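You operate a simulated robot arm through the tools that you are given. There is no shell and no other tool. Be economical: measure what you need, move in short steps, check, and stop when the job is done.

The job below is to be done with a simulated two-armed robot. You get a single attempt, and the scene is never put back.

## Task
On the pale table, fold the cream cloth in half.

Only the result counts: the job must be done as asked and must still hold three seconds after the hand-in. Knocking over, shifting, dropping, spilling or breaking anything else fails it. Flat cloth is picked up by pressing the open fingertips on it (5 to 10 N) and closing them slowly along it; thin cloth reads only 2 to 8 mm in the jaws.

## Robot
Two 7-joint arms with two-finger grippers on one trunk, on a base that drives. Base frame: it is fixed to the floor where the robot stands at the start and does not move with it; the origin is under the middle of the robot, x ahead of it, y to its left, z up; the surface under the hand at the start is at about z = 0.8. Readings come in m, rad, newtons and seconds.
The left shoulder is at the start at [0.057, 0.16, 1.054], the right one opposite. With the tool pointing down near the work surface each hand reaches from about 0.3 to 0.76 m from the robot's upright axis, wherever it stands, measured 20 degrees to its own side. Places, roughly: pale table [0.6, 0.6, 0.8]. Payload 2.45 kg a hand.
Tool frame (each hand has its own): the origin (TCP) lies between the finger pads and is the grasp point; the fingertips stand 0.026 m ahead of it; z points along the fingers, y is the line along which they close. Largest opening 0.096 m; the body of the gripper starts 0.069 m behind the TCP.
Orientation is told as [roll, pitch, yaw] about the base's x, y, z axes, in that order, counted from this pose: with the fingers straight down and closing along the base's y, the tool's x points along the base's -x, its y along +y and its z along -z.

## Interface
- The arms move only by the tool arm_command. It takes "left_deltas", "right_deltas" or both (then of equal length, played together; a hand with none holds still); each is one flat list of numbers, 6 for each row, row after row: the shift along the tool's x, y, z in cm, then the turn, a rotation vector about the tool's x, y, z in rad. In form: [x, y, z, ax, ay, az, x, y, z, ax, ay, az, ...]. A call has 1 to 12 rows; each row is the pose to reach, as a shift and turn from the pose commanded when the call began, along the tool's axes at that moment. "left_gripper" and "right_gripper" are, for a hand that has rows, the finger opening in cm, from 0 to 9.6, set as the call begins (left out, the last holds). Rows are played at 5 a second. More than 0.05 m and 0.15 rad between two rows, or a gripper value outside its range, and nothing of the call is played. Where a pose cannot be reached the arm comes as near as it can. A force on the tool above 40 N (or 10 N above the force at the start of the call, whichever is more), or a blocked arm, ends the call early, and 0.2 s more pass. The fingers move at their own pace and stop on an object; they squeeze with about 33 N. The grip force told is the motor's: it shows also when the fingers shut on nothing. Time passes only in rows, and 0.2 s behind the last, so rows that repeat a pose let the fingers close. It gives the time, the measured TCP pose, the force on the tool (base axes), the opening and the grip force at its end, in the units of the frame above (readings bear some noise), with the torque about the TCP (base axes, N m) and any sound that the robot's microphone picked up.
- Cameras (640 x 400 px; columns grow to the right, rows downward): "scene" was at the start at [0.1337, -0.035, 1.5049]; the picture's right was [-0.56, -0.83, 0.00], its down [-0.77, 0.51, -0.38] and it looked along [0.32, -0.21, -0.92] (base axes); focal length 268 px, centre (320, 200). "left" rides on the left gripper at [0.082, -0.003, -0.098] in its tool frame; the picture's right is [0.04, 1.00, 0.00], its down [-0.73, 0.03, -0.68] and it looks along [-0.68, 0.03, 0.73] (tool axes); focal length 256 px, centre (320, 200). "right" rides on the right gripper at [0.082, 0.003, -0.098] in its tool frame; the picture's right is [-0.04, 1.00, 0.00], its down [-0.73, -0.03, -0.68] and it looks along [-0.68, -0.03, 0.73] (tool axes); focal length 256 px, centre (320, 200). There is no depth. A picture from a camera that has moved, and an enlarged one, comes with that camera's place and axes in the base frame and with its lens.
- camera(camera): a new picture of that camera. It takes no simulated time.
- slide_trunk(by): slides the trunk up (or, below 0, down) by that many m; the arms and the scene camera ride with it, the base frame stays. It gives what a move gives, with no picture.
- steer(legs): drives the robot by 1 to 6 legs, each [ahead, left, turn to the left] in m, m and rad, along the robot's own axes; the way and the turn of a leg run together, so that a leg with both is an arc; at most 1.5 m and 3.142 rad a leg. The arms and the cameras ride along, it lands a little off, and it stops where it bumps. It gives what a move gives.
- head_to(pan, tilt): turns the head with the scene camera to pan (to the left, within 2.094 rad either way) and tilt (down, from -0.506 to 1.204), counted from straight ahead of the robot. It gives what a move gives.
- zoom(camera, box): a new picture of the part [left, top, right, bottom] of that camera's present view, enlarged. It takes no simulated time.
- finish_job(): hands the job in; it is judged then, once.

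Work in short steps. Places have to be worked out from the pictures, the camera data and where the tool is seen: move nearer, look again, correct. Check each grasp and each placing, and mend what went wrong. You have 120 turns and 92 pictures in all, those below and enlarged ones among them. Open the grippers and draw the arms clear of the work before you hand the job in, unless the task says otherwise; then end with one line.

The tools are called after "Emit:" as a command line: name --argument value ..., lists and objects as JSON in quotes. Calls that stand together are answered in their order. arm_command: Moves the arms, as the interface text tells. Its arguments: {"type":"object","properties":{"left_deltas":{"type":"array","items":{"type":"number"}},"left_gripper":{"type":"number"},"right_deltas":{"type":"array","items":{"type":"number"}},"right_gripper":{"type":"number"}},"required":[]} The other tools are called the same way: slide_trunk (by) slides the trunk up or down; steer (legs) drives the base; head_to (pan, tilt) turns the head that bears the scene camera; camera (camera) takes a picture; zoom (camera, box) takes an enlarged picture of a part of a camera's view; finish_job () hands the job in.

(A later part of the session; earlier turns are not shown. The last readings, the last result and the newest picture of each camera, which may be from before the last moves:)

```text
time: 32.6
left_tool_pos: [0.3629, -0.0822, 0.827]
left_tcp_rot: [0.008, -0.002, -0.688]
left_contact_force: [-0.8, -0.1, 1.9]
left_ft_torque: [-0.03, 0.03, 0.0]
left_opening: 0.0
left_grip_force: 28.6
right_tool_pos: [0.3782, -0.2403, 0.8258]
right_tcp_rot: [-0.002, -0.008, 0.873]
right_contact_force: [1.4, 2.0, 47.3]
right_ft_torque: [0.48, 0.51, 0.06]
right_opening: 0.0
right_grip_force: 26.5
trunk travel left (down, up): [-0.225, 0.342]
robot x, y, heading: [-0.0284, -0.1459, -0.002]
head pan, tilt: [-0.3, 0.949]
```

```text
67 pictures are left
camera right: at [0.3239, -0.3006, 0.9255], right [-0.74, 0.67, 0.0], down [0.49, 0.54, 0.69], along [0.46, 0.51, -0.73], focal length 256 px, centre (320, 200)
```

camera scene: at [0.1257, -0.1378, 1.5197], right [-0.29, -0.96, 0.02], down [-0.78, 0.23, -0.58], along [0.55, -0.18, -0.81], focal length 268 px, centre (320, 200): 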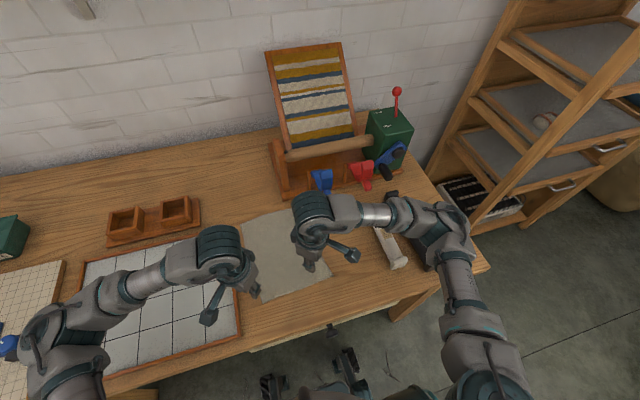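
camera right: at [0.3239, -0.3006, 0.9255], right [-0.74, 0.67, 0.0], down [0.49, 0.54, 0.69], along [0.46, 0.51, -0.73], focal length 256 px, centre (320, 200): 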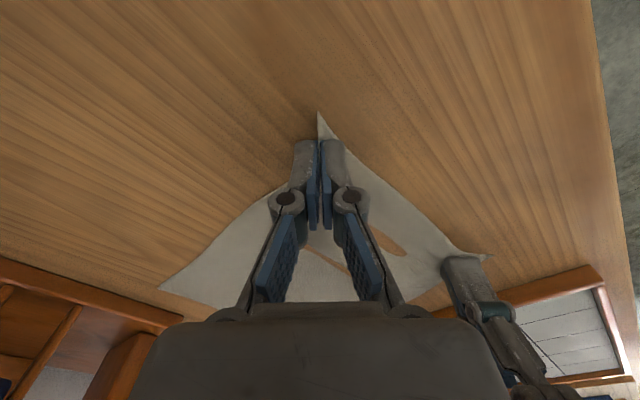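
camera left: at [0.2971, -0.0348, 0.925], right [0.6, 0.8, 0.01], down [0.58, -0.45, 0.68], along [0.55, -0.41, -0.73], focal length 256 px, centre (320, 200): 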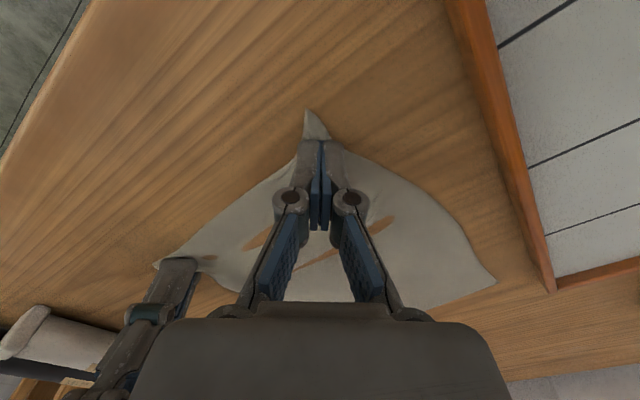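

Openings read 0, so likely empty, but a ridge is visible; I lift 1.5 cm to check.

Emit:
arm_command --left_deltas '[0, 0, -0.7, 0, 0, 0, 0, 0, -1.5, 0, 0, 0, 0, 0, -1.5, 0, 0, 0]' --right_deltas '[0, 0, -0.7, 0, 0, 0, 0, 0, -1.5, 0, 0, 0, 0, 0, -1.5, 0, 0, 0]'

Emit:
camera --camera "left"

Emit:
camera --camera "right"

```text
time: 33.4
left_tool_pos: [0.3643, -0.0825, 0.8412]
left_tcp_rot: [0.01, -0.003, -0.688]
left_contact_force: [0.6, -1.1, 0.5]
left_ft_torque: [-0.01, -0.02, -0.02]
left_opening: 0.0
left_grip_force: 28.6
right_tool_pos: [0.3777, -0.2388, 0.8417]
right_tcp_rot: [-0.003, -0.009, 0.874]
right_contact_force: [0.1, 0.8, -1.5]
right_ft_torque: [0.03, -0.05, 0.02]
right_opening: 0.0003
right_grip_force: 26.0
trunk travel left (down, up): [-0.225, 0.342]
robot x, y, heading: [-0.0305, -0.1446, -0.001]
head pan, tilt: [-0.3, 0.949]
```

```text
66 pictures are left
camera left: at [0.2978, -0.0353, 0.9396], right [0.6, 0.8, 0.01], down [0.58, -0.45, 0.68], along [0.55, -0.41, -0.73], focal length 256 px, centre (320, 200)
```

left: 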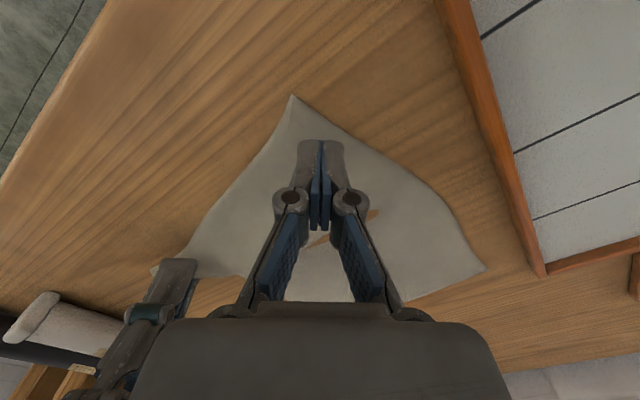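

```text
65 pictures are left
camera right: at [0.3245, -0.3006, 0.9403], right [-0.74, 0.67, 0.0], down [0.49, 0.54, 0.69], along [0.46, 0.51, -0.73], focal length 256 px, centre (320, 200)
```

right: 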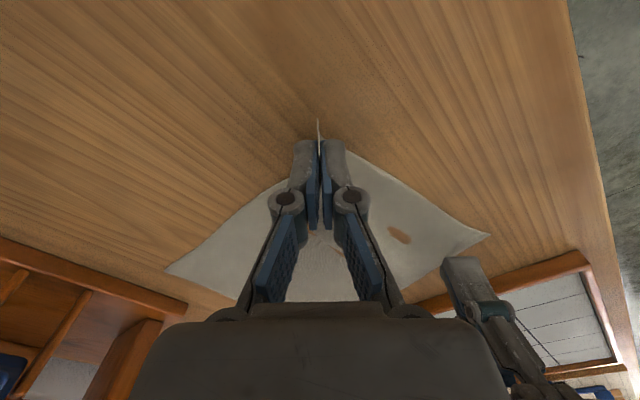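

The right hand does hold its corner (lifted as a ridge); the left is empty and its corner moved to about (0.333,-0.078). I shift the left by -1.4 cm along its y, reopen and press again.

Emit:
arm_command --left_deltas '[0, -0.7, 0, 0, 0, 0, 0.2, -1.4, 0, 0, 0, 0, 0.2, -1.4, 0.7, 0, 0, 0, 0.2, -1.4, 1.3, 0, 0, 0, 0.2, -1.4, 1.5, 0, 0, 0, 0.2, -1.4, 1.5, 0, 0, 0]' --left_gripper 2.4

Emit:
camera --camera "left"

```text
time: 34.8
left_tool_pos: [0.3536, -0.0943, 0.8281]
left_tcp_rot: [0.008, -0.006, -0.688]
left_contact_force: [0.6, -1.0, 15.2]
left_ft_torque: [-0.12, 0.05, -0.03]
left_opening: 0.0249
left_grip_force: 0.1
right_tool_pos: [0.3786, -0.2395, 0.8416]
right_tcp_rot: [-0.002, -0.01, 0.875]
right_contact_force: [0.7, 0.8, -1.1]
right_ft_torque: [-0.03, -0.1, 0.01]
right_opening: 0.004
right_grip_force: 28.9
trunk travel left (down, up): [-0.225, 0.342]
robot x, y, heading: [-0.0292, -0.1515, 0.004]
head pan, tilt: [-0.3, 0.949]
```

```text
64 pictures are left
camera left: at [0.2866, -0.045, 0.9257], right [0.6, 0.8, 0.01], down [0.58, -0.45, 0.68], along [0.55, -0.41, -0.73], focal length 256 px, centre (320, 200)
```

left: 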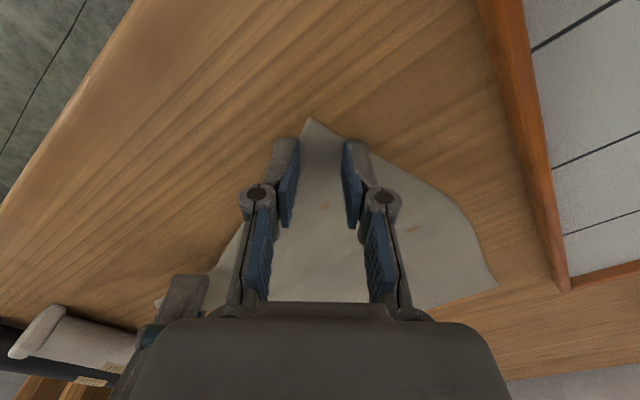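

Right now reads 4 mm – held. Left pressed at 15 N, close to the corner tip; I ease a little and close in steps.

Emit:
arm_command --left_deltas '[0, 0, -0.04, 0, 0, 0]' --left_gripper 1.8

Emit:
arm_command --left_deltas '[0, 0, 0, 0, 0, 0]' --left_gripper 1.2

Emit:
arm_command --left_deltas '[0, 0, 0.02, 0, 0, 0]' --left_gripper 0.7

Emit:
arm_command --left_deltas '[0, 0, 0.02, 0, 0, 0]' --left_gripper 0.3

Emit:
camera --camera "left"

```text
time: 35.2
left_tool_pos: [0.3534, -0.0929, 0.8265]
left_tcp_rot: [0.008, -0.001, -0.688]
left_contact_force: [1.1, -1.3, 14.1]
left_ft_torque: [-0.09, -0.05, 0.04]
left_opening: 0.0186
left_grip_force: 0.1
right_tool_pos: [0.3791, -0.2396, 0.8412]
right_tcp_rot: [0.0, -0.011, 0.875]
right_contact_force: [0.0, 2.4, 0.0]
right_ft_torque: [0.11, 0.23, 0.01]
right_opening: 0.0029
right_grip_force: 36.6
trunk travel left (down, up): [-0.225, 0.342]
robot x, y, heading: [-0.0309, -0.1496, -0.0]
head pan, tilt: [-0.3, 0.949]
```

```text
time: 35.6
left_tool_pos: [0.3536, -0.0928, 0.8267]
left_tcp_rot: [0.009, -0.002, -0.688]
left_contact_force: [1.1, -2.0, 12.7]
left_ft_torque: [-0.02, -0.04, -0.01]
left_opening: 0.0118
left_grip_force: 0.1
right_tool_pos: [0.3786, -0.2404, 0.8411]
right_tcp_rot: [-0.003, -0.012, 0.874]
right_contact_force: [-1.2, 0.0, 2.4]
right_ft_torque: [-0.04, -0.02, 0.06]
right_opening: 0.0035
right_grip_force: 37.1
trunk travel left (down, up): [-0.225, 0.342]
robot x, y, heading: [-0.0304, -0.1468, 0.003]
head pan, tilt: [-0.3, 0.949]
```

```text
time: 36.0
left_tool_pos: [0.353, -0.0924, 0.8259]
left_tcp_rot: [0.01, -0.003, -0.689]
left_contact_force: [1.3, -1.0, 15.2]
left_ft_torque: [-0.05, -0.07, 0.03]
left_opening: 0.0053
left_grip_force: 0.0
right_tool_pos: [0.3805, -0.2395, 0.842]
right_tcp_rot: [-0.001, -0.012, 0.873]
right_contact_force: [-0.4, 1.8, -1.6]
right_ft_torque: [0.03, 0.04, 0.04]
right_opening: 0.001
right_grip_force: 28.0
trunk travel left (down, up): [-0.225, 0.342]
robot x, y, heading: [-0.0306, -0.1459, 0.001]
head pan, tilt: [-0.3, 0.949]
```

```text
time: 36.4
left_tool_pos: [0.3532, -0.0931, 0.8264]
left_tcp_rot: [0.008, -0.001, -0.688]
left_contact_force: [0.0, -2.2, 12.7]
left_ft_torque: [-0.07, 0.01, 0.04]
left_opening: 0.0009
left_grip_force: 0.1
right_tool_pos: [0.378, -0.2396, 0.8416]
right_tcp_rot: [-0.002, -0.01, 0.876]
right_contact_force: [-0.3, 0.9, -0.4]
right_ft_torque: [0.05, -0.01, 0.0]
right_opening: 0.0041
right_grip_force: 29.9
trunk travel left (down, up): [-0.225, 0.342]
robot x, y, heading: [-0.0275, -0.149, 0.002]
head pan, tilt: [-0.3, 0.949]
```

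```text
63 pictures are left
camera left: at [0.2866, -0.0449, 0.925], right [0.6, 0.8, 0.01], down [0.58, -0.45, 0.68], along [0.55, -0.41, -0.73], focal length 256 px, centre (320, 200)
```

left: 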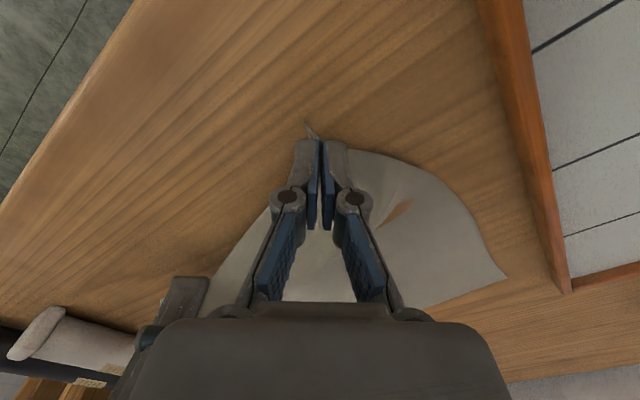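

The left corner now stands folded between the pads. I clamp fully and lift the left slightly.

Emit:
arm_command --left_deltas '[0, 0, 0, 0, 0, 0, 0, 0, 0, 0, 0, 0, 0, 0, 0, 0, 0, 0]' --left_gripper 0

Emit:
arm_command --left_deltas '[0, 0, -0.5, 0, 0, 0, 0, 0, -1, 0, 0, 0, 0, 0, -1.5, 0, 0, 0, 0, 0, -1.5, 0, 0, 0]'

Emit:
camera --camera "left"

```text
time: 37.2
left_tool_pos: [0.3527, -0.093, 0.8268]
left_tcp_rot: [0.009, 0.0, -0.688]
left_contact_force: [-1.7, -0.6, 7.8]
left_ft_torque: [-0.04, 0.06, 0.0]
left_opening: 0.0
left_grip_force: 27.8
right_tool_pos: [0.3782, -0.239, 0.842]
right_tcp_rot: [-0.001, -0.01, 0.875]
right_contact_force: [-0.1, -1.2, -0.3]
right_ft_torque: [0.05, 0.02, -0.01]
right_opening: 0.0042
right_grip_force: 30.2
trunk travel left (down, up): [-0.225, 0.342]
robot x, y, heading: [-0.0268, -0.1465, -0.002]
head pan, tilt: [-0.3, 0.949]
```

```text
time: 38.2
left_tool_pos: [0.3531, -0.0928, 0.8411]
left_tcp_rot: [0.008, -0.003, -0.688]
left_contact_force: [-0.5, 0.2, 1.0]
left_ft_torque: [-0.02, 0.05, -0.01]
left_opening: 0.0
left_grip_force: 28.2
right_tool_pos: [0.3785, -0.2399, 0.8421]
right_tcp_rot: [-0.003, -0.008, 0.874]
right_contact_force: [-0.5, 0.4, -1.6]
right_ft_torque: [0.04, -0.01, -0.02]
right_opening: 0.0041
right_grip_force: 31.8
trunk travel left (down, up): [-0.225, 0.342]
robot x, y, heading: [-0.0281, -0.147, -0.002]
head pan, tilt: [-0.3, 0.949]
```

```text
62 pictures are left
camera left: at [0.2872, -0.0447, 0.9394], right [0.6, 0.8, 0.01], down [0.58, -0.45, 0.68], along [0.55, -0.41, -0.73], focal length 256 px, centre (320, 200)
```

left: 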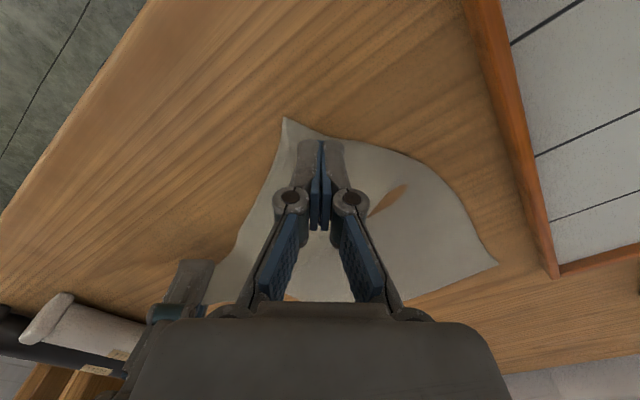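

The left slipped out again; its corner tip is now at about (0.328,-0.100) and turned. I turn the left hand by -0.4 to face it, move to the corner, open wider (3.2 cm) for a taller ridge, and press.

Emit:
arm_command --left_deltas '[0, 0, -0.3, 0, 0, -0.14, -0.3, -0.4, -0.3, 0, 0, -0.28, -0.5, -0.8, -0.3, 0, 0, -0.4, -0.5, -0.8, -0.3, 0, 0, -0.4]' --left_gripper 3.2

Emit:
camera --camera "left"

```text
time: 39.2
left_tool_pos: [0.352, -0.102, 0.8422]
left_tcp_rot: [0.008, -0.005, -0.286]
left_contact_force: [0.2, -0.2, 0.2]
left_ft_torque: [0.0, -0.04, 0.01]
left_opening: 0.0319
left_grip_force: 0.0
right_tool_pos: [0.3784, -0.2399, 0.8414]
right_tcp_rot: [-0.002, -0.008, 0.875]
right_contact_force: [1.3, -0.6, -3.6]
right_ft_torque: [0.01, 0.05, 0.0]
right_opening: 0.0029
right_grip_force: 27.0
trunk travel left (down, up): [-0.225, 0.342]
robot x, y, heading: [-0.0308, -0.1425, 0.006]
head pan, tilt: [-0.3, 0.949]
```

```text
61 pictures are left
camera left: at [0.2719, -0.0833, 0.9422], right [0.24, 0.97, 0.01], down [0.71, -0.18, 0.68], along [0.66, -0.16, -0.73], focal length 256 px, centre (320, 200)
```

left: 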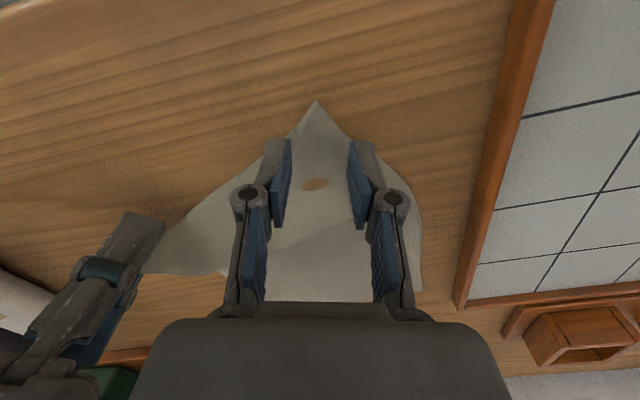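

Well aligned; I go 5 mm deeper, slightly to the image left, and press.

Emit:
arm_command --left_deltas '[-0.6, -0.3, 0, 0, 0, 0, -0.6, -0.3, 0.8, 0, 0, 0, -0.6, -0.3, 1.4, 0, 0, 0, -0.6, -0.3, 1.6, 0, 0, 0, -0.6, -0.3, 1.6, 0, 0, 0]'

```text
time: 40.4
left_tool_pos: [0.3569, -0.1068, 0.8286]
left_tcp_rot: [0.009, -0.004, -0.287]
left_contact_force: [1.2, -0.8, 0.0]
left_ft_torque: [0.0, 0.0, 0.03]
left_opening: 0.032
left_grip_force: 0.1
right_tool_pos: [0.3798, -0.24, 0.8418]
right_tcp_rot: [-0.001, -0.008, 0.875]
right_contact_force: [0.5, 1.1, -3.6]
right_ft_torque: [-0.01, 0.06, 0.02]
right_opening: 0.0031
right_grip_force: 27.3
trunk travel left (down, up): [-0.225, 0.342]
robot x, y, heading: [-0.0275, -0.1472, 0.001]
head pan, tilt: [-0.3, 0.949]
```

No contact yet; I lower another 2.5 mm.

Emit:
arm_command --left_deltas '[0, 0, 0.15, 0, 0, 0, 0, 0, 0.27, 0, 0, 0, 0, 0, 0.27, 0, 0, 0]'

```text
time: 41.2
left_tool_pos: [0.3567, -0.1077, 0.8278]
left_tcp_rot: [0.007, -0.007, -0.288]
left_contact_force: [0.7, -0.9, 16.3]
left_ft_torque: [-0.12, -0.09, 0.03]
left_opening: 0.031
left_grip_force: 0.1
right_tool_pos: [0.3779, -0.2395, 0.8427]
right_tcp_rot: [-0.005, -0.012, 0.875]
right_contact_force: [0.4, 0.0, 0.2]
right_ft_torque: [0.03, 0.03, -0.03]
right_opening: 0.0022
right_grip_force: 28.7
trunk travel left (down, up): [-0.225, 0.342]
robot x, y, heading: [-0.0287, -0.1456, -0.004]
head pan, tilt: [-0.3, 0.949]
```

Contact at 16 N; easing to about 10 N and closing in steps.

Emit:
arm_command --left_deltas '[0, 0, -0.07, 0, 0, 0]' --left_gripper 2.4

Emit:
arm_command --left_deltas '[0, 0, 0, 0, 0, 0]' --left_gripper 1.7

Emit:
arm_command --left_deltas '[0, 0, 0, 0, 0, 0]' --left_gripper 1.1

Emit:
camera --camera "left"

```text
time: 41.6
left_tool_pos: [0.3567, -0.1079, 0.8261]
left_tcp_rot: [0.007, -0.006, -0.287]
left_contact_force: [0.7, -0.7, 18.4]
left_ft_torque: [-0.06, -0.11, 0.0]
left_opening: 0.024
left_grip_force: 0.1
right_tool_pos: [0.3787, -0.2391, 0.8422]
right_tcp_rot: [-0.001, -0.011, 0.873]
right_contact_force: [0.5, 0.7, -1.7]
right_ft_torque: [0.01, 0.0, 0.0]
right_opening: 0.0023
right_grip_force: 33.9
trunk travel left (down, up): [-0.225, 0.342]
robot x, y, heading: [-0.0294, -0.1475, 0.004]
head pan, tilt: [-0.3, 0.949]
```

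```text
time: 42.0
left_tool_pos: [0.3571, -0.1079, 0.8258]
left_tcp_rot: [0.009, -0.006, -0.289]
left_contact_force: [1.3, -0.8, 18.8]
left_ft_torque: [-0.08, -0.05, 0.01]
left_opening: 0.0182
left_grip_force: 0.1
right_tool_pos: [0.3791, -0.2402, 0.8412]
right_tcp_rot: [-0.003, -0.011, 0.874]
right_contact_force: [-0.8, 1.9, 0.4]
right_ft_torque: [0.02, 0.03, 0.03]
right_opening: 0.0008
right_grip_force: 31.1
trunk travel left (down, up): [-0.225, 0.342]
robot x, y, heading: [-0.0326, -0.1464, 0.002]
head pan, tilt: [-0.3, 0.949]
```

```text
time: 42.4
left_tool_pos: [0.3561, -0.1063, 0.8269]
left_tcp_rot: [0.007, -0.004, -0.288]
left_contact_force: [1.8, -2.8, 20.3]
left_ft_torque: [-0.16, 0.0, 0.01]
left_opening: 0.0105
left_grip_force: 0.0
right_tool_pos: [0.3782, -0.2391, 0.8412]
right_tcp_rot: [-0.003, -0.011, 0.874]
right_contact_force: [-0.5, 2.1, -1.4]
right_ft_torque: [0.07, 0.01, 0.06]
right_opening: 0.0013
right_grip_force: 30.3
trunk travel left (down, up): [-0.225, 0.342]
robot x, y, heading: [-0.0321, -0.1481, 0.002]
head pan, tilt: [-0.3, 0.949]
```

```text
60 pictures are left
camera left: at [0.2763, -0.0879, 0.925], right [0.24, 0.97, 0.01], down [0.71, -0.18, 0.68], along [0.66, -0.16, -0.73], focal length 256 px, centre (320, 200)
```

left: 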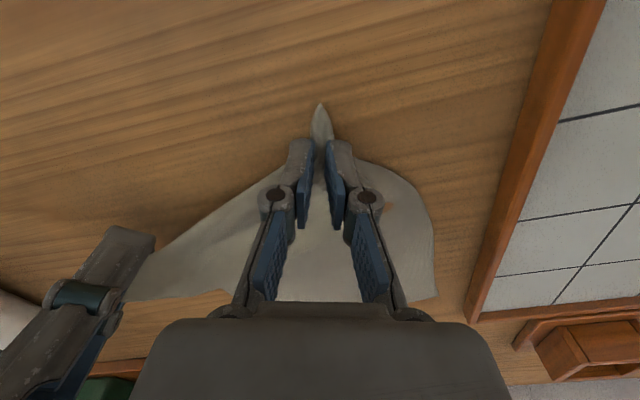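

A good pucker has formed. I keep closing at this depth.

Emit:
arm_command --left_deltas '[0, 0, 0, 0, 0, 0]' --left_gripper 0.6

Emit:
arm_command --left_deltas '[0, 0, 0, 0, 0, 0, 0, 0, 0, 0, 0, 0, 0, 0, 0, 0, 0, 0]' --left_gripper 0

Emit:
camera --camera "left"

```text
time: 42.8
left_tool_pos: [0.3568, -0.1068, 0.8269]
left_tcp_rot: [0.007, -0.005, -0.289]
left_contact_force: [0.9, -4.7, 20.2]
left_ft_torque: [-0.21, -0.01, 0.01]
left_opening: 0.0055
left_grip_force: 0.1
right_tool_pos: [0.379, -0.2383, 0.841]
right_tcp_rot: [-0.002, -0.011, 0.874]
right_contact_force: [-1.6, 4.3, -1.4]
right_ft_torque: [0.08, 0.06, 0.06]
right_opening: 0.0005
right_grip_force: 29.6
trunk travel left (down, up): [-0.225, 0.342]
robot x, y, heading: [-0.0287, -0.146, 0.005]
head pan, tilt: [-0.3, 0.949]
```

```text
time: 43.6
left_tool_pos: [0.356, -0.1068, 0.8255]
left_tcp_rot: [0.006, -0.004, -0.288]
left_contact_force: [-0.8, -5.8, 10.6]
left_ft_torque: [-0.2, 0.01, 0.03]
left_opening: 0.0
left_grip_force: 28.1
right_tool_pos: [0.3778, -0.2392, 0.8411]
right_tcp_rot: [0.0, -0.01, 0.873]
right_contact_force: [-1.6, 5.6, -0.7]
right_ft_torque: [0.07, 0.02, 0.12]
right_opening: 0.001
right_grip_force: 31.9
trunk travel left (down, up): [-0.225, 0.342]
robot x, y, heading: [-0.0296, -0.1495, -0.001]
head pan, tilt: [-0.3, 0.949]
```

```text
59 pictures are left
camera left: at [0.2763, -0.0881, 0.9245], right [0.25, 0.97, 0.01], down [0.71, -0.18, 0.68], along [0.66, -0.16, -0.73], focal length 256 px, centre (320, 200)
```

left: 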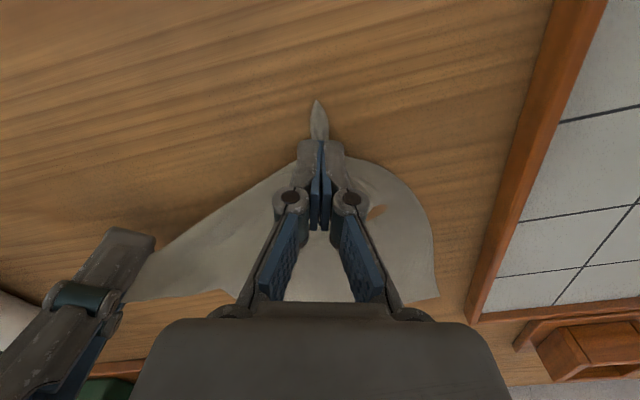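

There is a 5.7 N pull between the two hands through the cloth. I lift slowly to test.

Emit:
arm_command --left_deltas '[0, 0, -0.3, 0, 0, 0, 0, 0, -0.6, 0, 0, 0, 0, 0, -1, 0, 0, 0, 0, 0, -1.4, 0, 0, 0]'

Emit:
camera --camera "left"

```text
time: 44.6
left_tool_pos: [0.3575, -0.1068, 0.8393]
left_tcp_rot: [0.006, -0.004, -0.289]
left_contact_force: [0.1, -0.4, -0.4]
left_ft_torque: [-0.01, 0.01, 0.0]
left_opening: 0.0001
left_grip_force: 28.7
right_tool_pos: [0.3791, -0.2394, 0.8416]
right_tcp_rot: [-0.001, -0.009, 0.875]
right_contact_force: [-0.9, -0.5, 0.0]
right_ft_torque: [-0.02, 0.01, -0.04]
right_opening: 0.0008
right_grip_force: 32.3
trunk travel left (down, up): [-0.225, 0.342]
robot x, y, heading: [-0.0332, -0.1438, 0.004]
head pan, tilt: [-0.3, 0.949]
```

```text
58 pictures are left
camera left: at [0.2768, -0.0881, 0.9383], right [0.25, 0.97, 0.01], down [0.71, -0.18, 0.68], along [0.66, -0.16, -0.73], focal length 256 px, centre (320, 200)
```

left: 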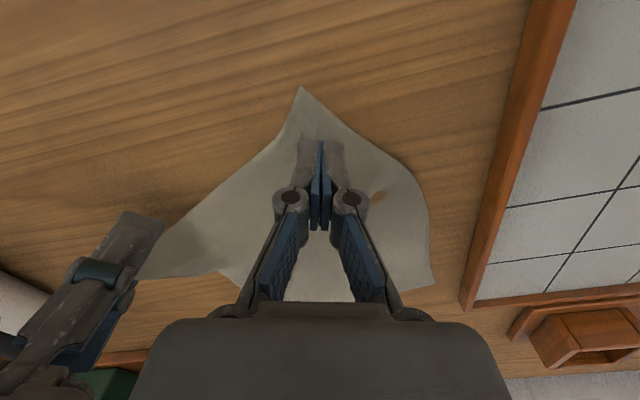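

It slid out again – probably my steps are too fast and the force off. I move to 2.8 cm inside the new tip, press at about 9 N, then close in many tiny steps.

Emit:
arm_command --left_deltas '[0.5, -0.5, -0.2, 0, 0, 0, 1.1, -1, -0.2, 0, 0, 0, 1.1, -1, 0.6, 0, 0, 0, 1.1, -1, 1.2, 0, 0, 0, 1.1, -1, 1.35, 0, 0, 0, 1.1, -1, 1.35, 0, 0, 0]' --left_gripper 3

Emit:
camera --camera "left"

```text
time: 46.0
left_tool_pos: [0.3443, -0.113, 0.8271]
left_tcp_rot: [0.007, -0.005, -0.288]
left_contact_force: [-0.7, -0.2, 7.6]
left_ft_torque: [-0.1, -0.09, -0.02]
left_opening: 0.0302
left_grip_force: 0.9
right_tool_pos: [0.3786, -0.2394, 0.8418]
right_tcp_rot: [-0.001, -0.011, 0.874]
right_contact_force: [-0.5, -0.2, 1.3]
right_ft_torque: [0.03, 0.01, -0.01]
right_opening: 0.0012
right_grip_force: 32.1
trunk travel left (down, up): [-0.225, 0.342]
robot x, y, heading: [-0.0284, -0.1462, 0.0]
head pan, tilt: [-0.3, 0.949]
```

```text
57 pictures are left
camera left: at [0.2636, -0.0945, 0.9254], right [0.25, 0.97, 0.01], down [0.71, -0.18, 0.68], along [0.66, -0.16, -0.73], focal length 256 px, centre (320, 200)
```

left: 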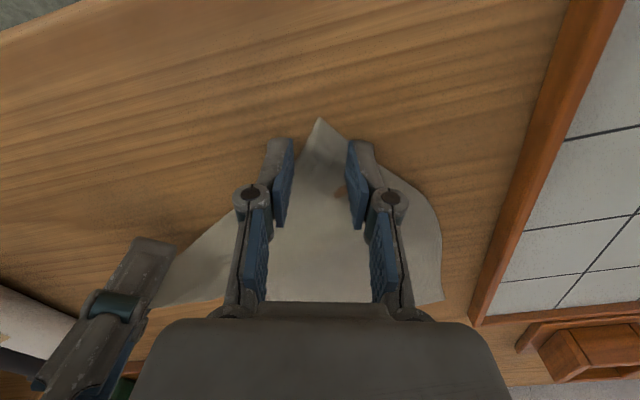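

Symmetric around the corner with 7.6 N. I close in small slow steps.

Emit:
arm_command --left_deltas '[0, 0, 0.01, 0, 0, 0]' --left_gripper 2.7

Emit:
arm_command --left_deltas '[0, 0, 0, 0, 0, 0]' --left_gripper 2.4

Emit:
arm_command --left_deltas '[0, 0, 0, 0, 0, 0]' --left_gripper 2.1

Emit:
arm_command --left_deltas '[0, 0, 0, 0, 0, 0]' --left_gripper 1.8

Emit:
arm_command --left_deltas '[0, 0, 0, 0, 0, 0]' --left_gripper 1.5

Emit:
zoom --camera "left" --box '[220, 90, 420, 240]'

```text
time: 46.4
left_tool_pos: [0.3436, -0.1134, 0.8266]
left_tcp_rot: [0.008, -0.005, -0.287]
left_contact_force: [0.8, -1.1, 13.2]
left_ft_torque: [-0.11, -0.08, 0.0]
left_opening: 0.0275
left_grip_force: 0.1
right_tool_pos: [0.3787, -0.2393, 0.8423]
right_tcp_rot: [-0.002, -0.01, 0.875]
right_contact_force: [-0.6, 0.0, -1.2]
right_ft_torque: [-0.01, -0.01, 0.0]
right_opening: 0.0015
right_grip_force: 31.1
trunk travel left (down, up): [-0.225, 0.342]
robot x, y, heading: [-0.0265, -0.1483, 0.004]
head pan, tilt: [-0.3, 0.949]
```

```text
time: 46.8
left_tool_pos: [0.3437, -0.1135, 0.8274]
left_tcp_rot: [0.008, -0.005, -0.289]
left_contact_force: [0.7, -0.4, 15.9]
left_ft_torque: [-0.09, -0.15, -0.03]
left_opening: 0.025
left_grip_force: 0.6
right_tool_pos: [0.3783, -0.2392, 0.8411]
right_tcp_rot: [-0.002, -0.009, 0.875]
right_contact_force: [1.0, 0.3, -0.9]
right_ft_torque: [-0.02, 0.01, 0.02]
right_opening: 0.0008
right_grip_force: 30.5
trunk travel left (down, up): [-0.225, 0.342]
robot x, y, heading: [-0.0282, -0.1487, 0.002]
head pan, tilt: [-0.3, 0.949]
```

```text
time: 47.2
left_tool_pos: [0.342, -0.1143, 0.8259]
left_tcp_rot: [0.01, -0.003, -0.288]
left_contact_force: [1.2, -2.5, 18.3]
left_ft_torque: [-0.07, -0.1, 0.01]
left_opening: 0.0221
left_grip_force: 0.3
right_tool_pos: [0.3797, -0.2395, 0.8414]
right_tcp_rot: [-0.002, -0.011, 0.875]
right_contact_force: [-0.8, -0.2, 0.2]
right_ft_torque: [-0.03, -0.01, -0.04]
right_opening: 0.0011
right_grip_force: 31.2
trunk travel left (down, up): [-0.225, 0.342]
robot x, y, heading: [-0.0259, -0.1456, 0.005]
head pan, tilt: [-0.3, 0.949]
```

```text
time: 47.6
left_tool_pos: [0.3424, -0.1142, 0.8274]
left_tcp_rot: [0.008, -0.004, -0.287]
left_contact_force: [0.4, 0.3, 20.1]
left_ft_torque: [-0.05, -0.14, -0.01]
left_opening: 0.0186
left_grip_force: 0.1
right_tool_pos: [0.379, -0.2398, 0.8412]
right_tcp_rot: [0.0, -0.01, 0.875]
right_contact_force: [-0.1, 0.0, -0.8]
right_ft_torque: [0.0, 0.0, 0.0]
right_opening: 0.0019
right_grip_force: 33.1
trunk travel left (down, up): [-0.225, 0.342]
robot x, y, heading: [-0.0273, -0.1432, 0.003]
head pan, tilt: [-0.3, 0.949]
```

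```text
time: 48.0
left_tool_pos: [0.3435, -0.1136, 0.827]
left_tcp_rot: [0.009, -0.004, -0.288]
left_contact_force: [0.7, -1.4, 21.9]
left_ft_torque: [-0.08, -0.13, 0.03]
left_opening: 0.015
left_grip_force: 0.0
right_tool_pos: [0.3782, -0.2397, 0.843]
right_tcp_rot: [-0.002, -0.009, 0.874]
right_contact_force: [0.1, -0.4, 0.5]
right_ft_torque: [0.0, -0.05, -0.01]
right_opening: 0.001
right_grip_force: 29.4
trunk travel left (down, up): [-0.225, 0.342]
robot x, y, heading: [-0.0298, -0.1452, 0.008]
head pan, tilt: [-0.3, 0.949]
```

```text
2.67 times, centred on (320, 165) of left
camera zoom: at [0.2631, -0.0948, 0.9254], right [0.25, 0.97, 0.01], down [0.71, -0.18, 0.68], along [0.66, -0.16, -0.73], focal length 683 px, centre (320, 293)
```

zoom: 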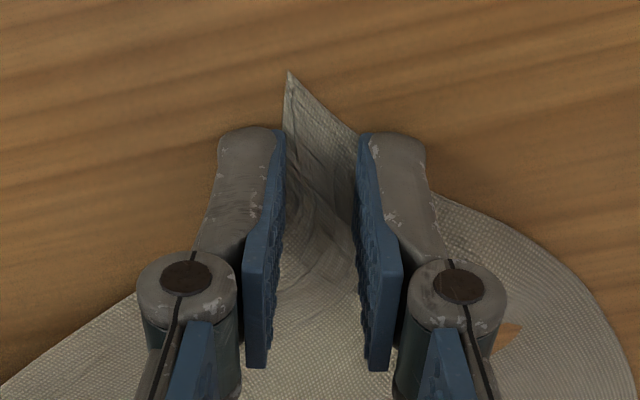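

A clear ridge is up between the pads; force has risen to 22 N, so I ease 1 mm and continue slowly.

Emit:
arm_command --left_deltas '[0, 0, -0.1, 0, 0, 0]' --left_gripper 1.3

Emit:
arm_command --left_deltas '[0, 0, 0, 0, 0, 0]' --left_gripper 1.1

Emit:
arm_command --left_deltas '[0, 0, 0, 0, 0, 0]' --left_gripper 0.9

Emit:
zoom --camera "left" --box '[220, 90, 420, 240]'

```text
time: 48.4
left_tool_pos: [0.3432, -0.113, 0.8274]
left_tcp_rot: [0.009, -0.005, -0.288]
left_contact_force: [1.5, -2.0, 13.8]
left_ft_torque: [-0.09, -0.13, 0.01]
left_opening: 0.0122
left_grip_force: 0.0
right_tool_pos: [0.3777, -0.24, 0.8409]
right_tcp_rot: [-0.001, -0.01, 0.876]
right_contact_force: [-0.9, 0.3, 0.5]
right_ft_torque: [-0.02, -0.03, -0.01]
right_opening: 0.001
right_grip_force: 28.6
trunk travel left (down, up): [-0.225, 0.342]
robot x, y, heading: [-0.0324, -0.1455, 0.003]
head pan, tilt: [-0.3, 0.949]
```

```text
time: 48.8
left_tool_pos: [0.3434, -0.1137, 0.8273]
left_tcp_rot: [0.008, -0.004, -0.288]
left_contact_force: [0.2, -0.7, 9.4]
left_ft_torque: [-0.08, -0.07, 0.01]
left_opening: 0.0103
left_grip_force: 0.0
right_tool_pos: [0.3787, -0.2383, 0.8399]
right_tcp_rot: [-0.003, -0.009, 0.873]
right_contact_force: [0.3, 0.9, -1.0]
right_ft_torque: [0.0, 0.0, -0.01]
right_opening: 0.0004
right_grip_force: 29.1
trunk travel left (down, up): [-0.225, 0.342]
robot x, y, heading: [-0.0288, -0.1448, 0.002]
head pan, tilt: [-0.3, 0.949]
```

```text
time: 49.2
left_tool_pos: [0.3439, -0.1139, 0.8262]
left_tcp_rot: [0.009, -0.004, -0.287]
left_contact_force: [0.4, -1.0, 5.9]
left_ft_torque: [-0.06, -0.01, -0.03]
left_opening: 0.0097
left_grip_force: 0.6
right_tool_pos: [0.3788, -0.2396, 0.8419]
right_tcp_rot: [-0.001, -0.009, 0.874]
right_contact_force: [-0.5, 1.5, 0.5]
right_ft_torque: [0.01, 0.03, 0.0]
right_opening: 0.0009
right_grip_force: 32.3
trunk travel left (down, up): [-0.225, 0.342]
robot x, y, heading: [-0.0277, -0.1447, 0.004]
head pan, tilt: [-0.3, 0.949]
```

```text
2.67 times, centred on (320, 165) of left
camera zoom: at [0.2633, -0.0943, 0.9255], right [0.25, 0.97, 0.01], down [0.71, -0.18, 0.68], along [0.66, -0.16, -0.73], focal length 683 px, centre (320, 293)
```

zoom: 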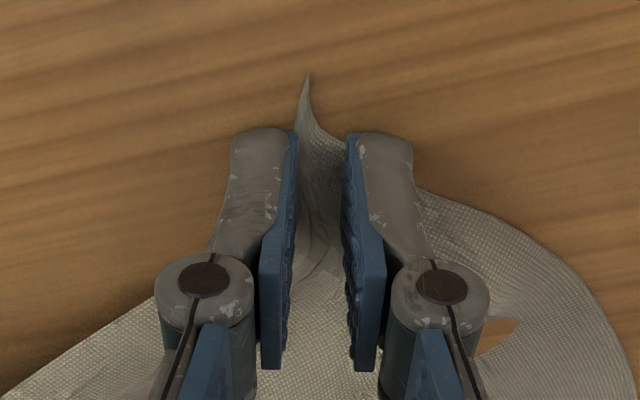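

The opening resists slightly at 9.7 mm (cloth between pads). Force fell to 6 N; I press a bit and continue.

Emit:
arm_command --left_deltas '[0, 0, 0.05, 0, 0, 0]' --left_gripper 0.75

Emit:
arm_command --left_deltas '[0, 0, 0.04, 0, 0, 0]' --left_gripper 0.6

Emit:
arm_command --left_deltas '[0, 0, 0.03, 0, 0, 0]' --left_gripper 0.45

Emit:
zoom --camera "left" --box '[220, 90, 420, 240]'

```text
time: 49.6
left_tool_pos: [0.344, -0.1118, 0.8262]
left_tcp_rot: [0.008, -0.003, -0.289]
left_contact_force: [-0.5, 0.1, 5.2]
left_ft_torque: [0.02, -0.03, -0.02]
left_opening: 0.0067
left_grip_force: 0.0
right_tool_pos: [0.378, -0.2405, 0.8425]
right_tcp_rot: [-0.002, -0.009, 0.874]
right_contact_force: [-0.5, 0.3, 1.1]
right_ft_torque: [-0.01, -0.01, 0.0]
right_opening: 0.0013
right_grip_force: 29.8
trunk travel left (down, up): [-0.225, 0.342]
robot x, y, heading: [-0.0301, -0.1426, 0.005]
head pan, tilt: [-0.3, 0.949]
```

```text
time: 50.0
left_tool_pos: [0.3426, -0.1132, 0.8263]
left_tcp_rot: [0.008, -0.005, -0.287]
left_contact_force: [0.4, 0.6, 7.9]
left_ft_torque: [0.01, -0.03, -0.03]
left_opening: 0.0066
left_grip_force: 0.6
right_tool_pos: [0.3795, -0.2403, 0.8418]
right_tcp_rot: [-0.002, -0.012, 0.874]
right_contact_force: [1.0, 0.7, 0.0]
right_ft_torque: [0.0, 0.01, -0.04]
right_opening: 0.0009
right_grip_force: 30.9
trunk travel left (down, up): [-0.225, 0.342]
robot x, y, heading: [-0.0307, -0.1458, 0.004]
head pan, tilt: [-0.3, 0.949]
```

```text
time: 50.4
left_tool_pos: [0.344, -0.1125, 0.8268]
left_tcp_rot: [0.006, -0.007, -0.288]
left_contact_force: [0.9, -0.5, 8.1]
left_ft_torque: [-0.06, 0.02, 0.0]
left_opening: 0.0026
left_grip_force: 0.1
right_tool_pos: [0.3787, -0.241, 0.8406]
right_tcp_rot: [-0.002, -0.011, 0.874]
right_contact_force: [-1.1, 0.9, 0.2]
right_ft_torque: [-0.08, 0.06, 0.04]
right_opening: 0.002
right_grip_force: 34.6
trunk travel left (down, up): [-0.225, 0.342]
robot x, y, heading: [-0.0299, -0.1483, 0.001]
head pan, tilt: [-0.3, 0.949]
```

```text
2.67 times, centred on (320, 165) of left
camera zoom: at [0.2631, -0.0944, 0.9248], right [0.25, 0.97, 0.01], down [0.71, -0.18, 0.68], along [0.66, -0.16, -0.73], focal length 683 px, centre (320, 293)
```

zoom: 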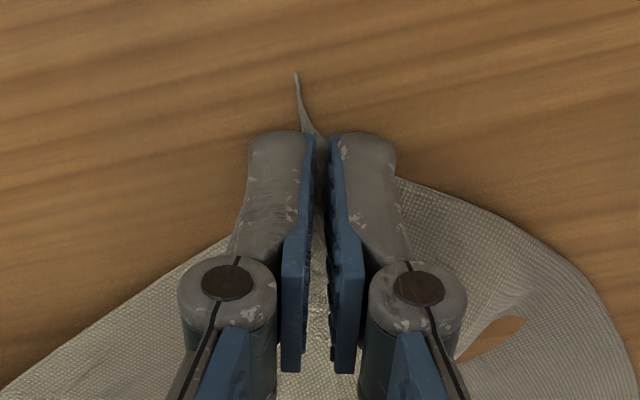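

Ridge fully formed between the pads; I finish closing with slight added press.

Emit:
arm_command --left_deltas '[0, 0, 0.04, 0, 0, 0]' --left_gripper 0.3

Emit:
arm_command --left_deltas '[0, 0, 0.05, 0, 0, 0]' --left_gripper 0.15

Emit:
arm_command --left_deltas '[0, 0, 0.0, 0, 0, 0, 0, 0, 0, 0, 0, 0]' --left_gripper 0

Emit:
arm_command --left_deltas '[0, 0, -0.2, 0, 0, 0, 0, 0, -0.4, 0, 0, 0, 0, 0, -0.7, 0, 0, 0, 0, 0, -1.1, 0, 0, 0, 0, 0, -1.5, 0, 0, 0]'

Emit:
camera --camera "left"

```text
time: 50.8
left_tool_pos: [0.343, -0.1141, 0.8265]
left_tcp_rot: [0.008, -0.005, -0.287]
left_contact_force: [-0.2, 0.5, 12.7]
left_ft_torque: [0.05, 0.0, -0.03]
left_opening: 0.0023
left_grip_force: 0.1
right_tool_pos: [0.379, -0.2406, 0.8425]
right_tcp_rot: [-0.001, -0.009, 0.875]
right_contact_force: [-0.8, 0.1, 1.4]
right_ft_torque: [0.02, -0.11, -0.02]
right_opening: 0.0001
right_grip_force: 29.0
trunk travel left (down, up): [-0.225, 0.342]
robot x, y, heading: [-0.0313, -0.1477, -0.0]
head pan, tilt: [-0.3, 0.949]
```

```text
time: 51.2
left_tool_pos: [0.3445, -0.1133, 0.827]
left_tcp_rot: [0.006, -0.007, -0.288]
left_contact_force: [0.0, 0.8, 14.8]
left_ft_torque: [0.05, 0.01, 0.03]
left_opening: 0.0001
left_grip_force: 28.7
right_tool_pos: [0.3786, -0.2394, 0.8413]
right_tcp_rot: [-0.003, -0.01, 0.874]
right_contact_force: [0.3, 0.1, -3.4]
right_ft_torque: [-0.02, 0.0, 0.04]
right_opening: 0.0017
right_grip_force: 27.3
trunk travel left (down, up): [-0.225, 0.342]
robot x, y, heading: [-0.033, -0.143, 0.002]
head pan, tilt: [-0.3, 0.949]
```

```text
time: 51.8
left_tool_pos: [0.3432, -0.1125, 0.8258]
left_tcp_rot: [0.008, -0.005, -0.288]
left_contact_force: [0.7, -1.2, 17.2]
left_ft_torque: [0.01, 0.02, 0.03]
left_opening: 0.0001
left_grip_force: 28.7
right_tool_pos: [0.3791, -0.2394, 0.8413]
right_tcp_rot: [-0.004, -0.011, 0.874]
right_contact_force: [-0.6, 1.4, -1.5]
right_ft_torque: [-0.02, 0.02, 0.01]
right_opening: 0.0024
right_grip_force: 33.1
trunk travel left (down, up): [-0.225, 0.342]
robot x, y, heading: [-0.0296, -0.1468, 0.005]
head pan, tilt: [-0.3, 0.949]
```

```text
time: 53.0
left_tool_pos: [0.3433, -0.1126, 0.84]
left_tcp_rot: [0.01, -0.003, -0.29]
left_contact_force: [-0.7, 0.4, 0.4]
left_ft_torque: [-0.01, -0.01, -0.01]
left_opening: 0.0
left_grip_force: 28.7
right_tool_pos: [0.3802, -0.2394, 0.841]
right_tcp_rot: [-0.002, -0.008, 0.874]
right_contact_force: [-0.6, -0.8, 0.6]
right_ft_torque: [-0.01, 0.01, -0.02]
right_opening: 0.0006
right_grip_force: 28.8
trunk travel left (down, up): [-0.225, 0.342]
robot x, y, heading: [-0.0276, -0.1447, 0.005]
head pan, tilt: [-0.3, 0.949]
```

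```text
53 pictures are left
camera left: at [0.2633, -0.0944, 0.9388], right [0.24, 0.97, 0.01], down [0.71, -0.18, 0.68], along [0.66, -0.16, -0.73], focal length 256 px, centre (320, 200)
```

left: 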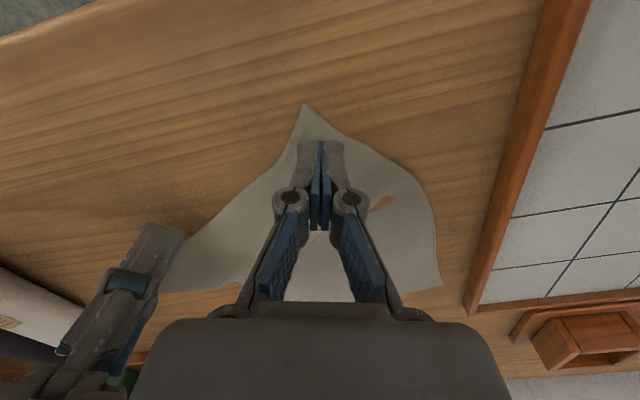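

It slipped again although a small ridge was there: too little cloth is gathered. I try once with a wide 5.5 cm opening, 4 cm inside the corner, to raise a much taller ridge.

Emit:
arm_command --left_deltas '[-0.5, -0.3, -0.2, 0, 0, 0, -1.2, -0.7, -0.2, 0, 0, 0, -1.2, -0.7, 0.4, 0, 0, 0, -1.2, -0.7, 1.0, 0, 0, 0, -1.2, -0.7, 1.3, 0, 0, 0, -1.2, -0.7, 1.3, 0, 0, 0]' --left_gripper 5.5

Emit:
camera --camera "left"

```text
time: 54.4
left_tool_pos: [0.3527, -0.1221, 0.8268]
left_tcp_rot: [0.01, -0.003, -0.289]
left_contact_force: [0.2, -0.5, -0.2]
left_ft_torque: [0.01, -0.01, 0.0]
left_opening: 0.055
left_grip_force: 0.1
right_tool_pos: [0.3798, -0.2393, 0.8422]
right_tcp_rot: [-0.001, -0.01, 0.875]
right_contact_force: [1.0, 0.6, 0.8]
right_ft_torque: [0.0, 0.01, -0.01]
right_opening: 0.0007
right_grip_force: 28.5
trunk travel left (down, up): [-0.225, 0.342]
robot x, y, heading: [-0.0276, -0.1474, 0.0]
head pan, tilt: [-0.3, 0.949]
```

```text
52 pictures are left
camera left: at [0.2728, -0.1046, 0.9255], right [0.25, 0.97, 0.01], down [0.71, -0.18, 0.68], along [0.66, -0.16, -0.73], focal length 256 px, centre (320, 200)
```

left: 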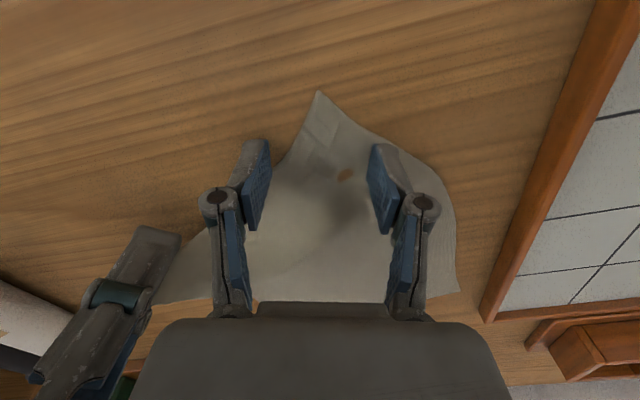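

A hump already lies between the fingers. I lower to contact.

Emit:
arm_command --left_deltas '[0, 0, 0.15, 0, 0, 0, 0, 0, 0.15, 0, 0, 0]'

Emit:
arm_command --left_deltas '[0, 0, 0.12, 0, 0, 0, 0, 0, 0.12, 0, 0, 0]'

```text
time: 55.0
left_tool_pos: [0.3531, -0.123, 0.8259]
left_tcp_rot: [0.01, -0.003, -0.289]
left_contact_force: [0.5, 0.3, 0.4]
left_ft_torque: [-0.03, -0.01, -0.01]
left_opening: 0.055
left_grip_force: 0.1
right_tool_pos: [0.3795, -0.2393, 0.8414]
right_tcp_rot: [-0.001, -0.008, 0.872]
right_contact_force: [-0.2, 0.0, 0.4]
right_ft_torque: [0.01, 0.04, -0.03]
right_opening: 0.0011
right_grip_force: 32.2
trunk travel left (down, up): [-0.225, 0.342]
robot x, y, heading: [-0.0306, -0.1455, -0.003]
head pan, tilt: [-0.3, 0.949]
```

```text
time: 55.6
left_tool_pos: [0.3531, -0.1237, 0.8241]
left_tcp_rot: [0.007, -0.005, -0.287]
left_contact_force: [0.8, 0.7, 3.4]
left_ft_torque: [-0.04, 0.01, 0.03]
left_opening: 0.0552
left_grip_force: 0.5
right_tool_pos: [0.3791, -0.2394, 0.8401]
right_tcp_rot: [-0.001, -0.009, 0.875]
right_contact_force: [-0.2, 0.6, 0.1]
right_ft_torque: [0.0, -0.02, 0.01]
right_opening: 0.0017
right_grip_force: 29.9
trunk travel left (down, up): [-0.225, 0.342]
robot x, y, heading: [-0.0297, -0.1428, 0.003]
head pan, tilt: [-0.3, 0.949]
```

Contact begins at 3.4 N. I press to ~8 N and close in 0.5 cm steps, raising slightly as the tips swing down.

Emit:
arm_command --left_deltas '[0, 0, 0.06, 0, 0, 0]' --left_gripper 5

Emit:
arm_command --left_deltas '[0, 0, -0.05, 0, 0, 0]' --left_gripper 4.5

Emit:
arm_command --left_deltas '[0, 0, -0.05, 0, 0, 0]' --left_gripper 4

Emit:
zoom --camera "left" --box '[200, 80, 440, 240]'

```text
time: 56.0
left_tool_pos: [0.3527, -0.1246, 0.8248]
left_tcp_rot: [0.007, -0.004, -0.287]
left_contact_force: [0.7, -0.1, 10.8]
left_ft_torque: [0.13, -0.11, 0.06]
left_opening: 0.0511
left_grip_force: 0.0
right_tool_pos: [0.3786, -0.2404, 0.8417]
right_tcp_rot: [-0.003, -0.011, 0.874]
right_contact_force: [-0.9, -1.2, -1.9]
right_ft_torque: [0.0, -0.02, -0.02]
right_opening: 0.0007
right_grip_force: 29.0
trunk travel left (down, up): [-0.225, 0.342]
robot x, y, heading: [-0.0287, -0.1455, -0.001]
head pan, tilt: [-0.3, 0.949]
```

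```text
time: 56.4
left_tool_pos: [0.3518, -0.1234, 0.825]
left_tcp_rot: [0.006, -0.004, -0.288]
left_contact_force: [1.4, -0.8, 17.7]
left_ft_torque: [0.1, -0.12, 0.01]
left_opening: 0.0409
left_grip_force: 8.3
right_tool_pos: [0.379, -0.2394, 0.8413]
right_tcp_rot: [-0.001, -0.008, 0.874]
right_contact_force: [-0.7, 2.4, -0.4]
right_ft_torque: [0.01, 0.1, 0.03]
right_opening: 0.0013
right_grip_force: 32.5
trunk travel left (down, up): [-0.225, 0.342]
robot x, y, heading: [-0.0314, -0.1472, -0.001]
head pan, tilt: [-0.3, 0.949]
```

```text
time: 56.8
left_tool_pos: [0.3511, -0.1244, 0.8249]
left_tcp_rot: [0.008, -0.002, -0.288]
left_contact_force: [0.8, 0.6, 11.4]
left_ft_torque: [0.01, -0.09, 0.01]
left_opening: 0.0417
left_grip_force: 5.6
right_tool_pos: [0.3787, -0.2399, 0.8403]
right_tcp_rot: [-0.002, -0.007, 0.875]
right_contact_force: [0.0, 1.5, 0.8]
right_ft_torque: [0.0, 0.04, 0.03]
right_opening: 0.0009
right_grip_force: 31.9
trunk travel left (down, up): [-0.225, 0.342]
robot x, y, heading: [-0.0286, -0.1477, 0.0]
head pan, tilt: [-0.3, 0.949]
```

```text
2.50 times, centred on (320, 160) of left
camera zoom: at [0.2724, -0.1048, 0.923], right [0.25, 0.97, 0.01], down [0.71, -0.18, 0.68], along [0.66, -0.16, -0.73], focal length 640 px, centre (320, 300)
```

zoom: 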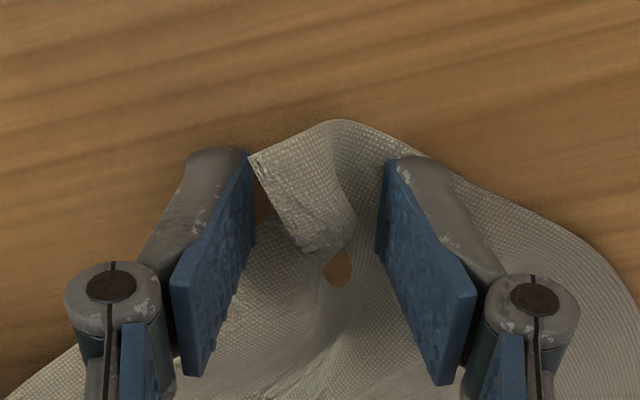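

The corner tip itself now stands up between the pads – excellent. I keep closing.

Emit:
arm_command --left_deltas '[0, 0, -0.03, 0, 0, 0]' --left_gripper 3.5

Emit:
arm_command --left_deltas '[0, 0, -0.05, 0, 0, 0]' --left_gripper 3

Emit:
arm_command --left_deltas '[0, 0, -0.06, 0, 0, 0]' --left_gripper 2.5

Emit:
zoom --camera "left" --box '[200, 80, 440, 240]'

```text
time: 57.2
left_tool_pos: [0.3523, -0.1233, 0.8241]
left_tcp_rot: [0.008, -0.006, -0.288]
left_contact_force: [1.3, -1.6, 13.9]
left_ft_torque: [-0.06, -0.13, 0.01]
left_opening: 0.0359
left_grip_force: 5.7
right_tool_pos: [0.379, -0.2394, 0.8417]
right_tcp_rot: [-0.001, -0.012, 0.875]
right_contact_force: [-1.3, 1.8, -1.1]
right_ft_torque: [0.02, 0.02, 0.05]
right_opening: 0.0023
right_grip_force: 33.3
trunk travel left (down, up): [-0.225, 0.342]
robot x, y, heading: [-0.0319, -0.1459, 0.0]
head pan, tilt: [-0.3, 0.949]
```

```text
time: 57.6
left_tool_pos: [0.353, -0.1228, 0.826]
left_tcp_rot: [0.009, -0.006, -0.287]
left_contact_force: [0.8, -2.1, 12.4]
left_ft_torque: [-0.13, -0.15, 0.03]
left_opening: 0.0319
left_grip_force: 0.6
right_tool_pos: [0.3798, -0.2388, 0.842]
right_tcp_rot: [-0.002, -0.01, 0.875]
right_contact_force: [-0.6, 3.5, -0.7]
right_ft_torque: [0.09, 0.02, 0.1]
right_opening: 0.0011
right_grip_force: 29.0
trunk travel left (down, up): [-0.225, 0.342]
robot x, y, heading: [-0.0282, -0.1494, -0.003]
head pan, tilt: [-0.3, 0.949]
```

```text
time: 58.0
left_tool_pos: [0.3527, -0.1239, 0.8257]
left_tcp_rot: [0.008, -0.007, -0.288]
left_contact_force: [1.6, -2.6, 13.9]
left_ft_torque: [-0.14, -0.17, 0.06]
left_opening: 0.0258
left_grip_force: 0.0
right_tool_pos: [0.379, -0.24, 0.8397]
right_tcp_rot: [-0.002, -0.012, 0.874]
right_contact_force: [-2.1, 3.4, 0.1]
right_ft_torque: [0.07, -0.05, 0.07]
right_opening: 0.0005
right_grip_force: 28.6
trunk travel left (down, up): [-0.225, 0.342]
robot x, y, heading: [-0.0322, -0.1451, 0.004]
head pan, tilt: [-0.3, 0.949]
```

```text
2.50 times, centred on (320, 160) of left
camera zoom: at [0.2723, -0.1048, 0.9252], right [0.25, 0.97, 0.01], down [0.71, -0.18, 0.68], along [0.66, -0.16, -0.73], focal length 640 px, centre (320, 300)
```

zoom: 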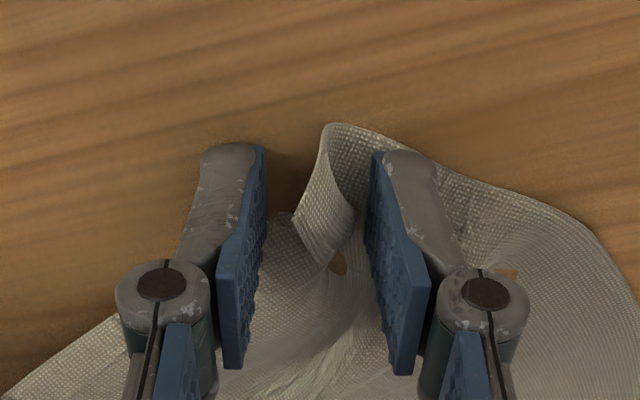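

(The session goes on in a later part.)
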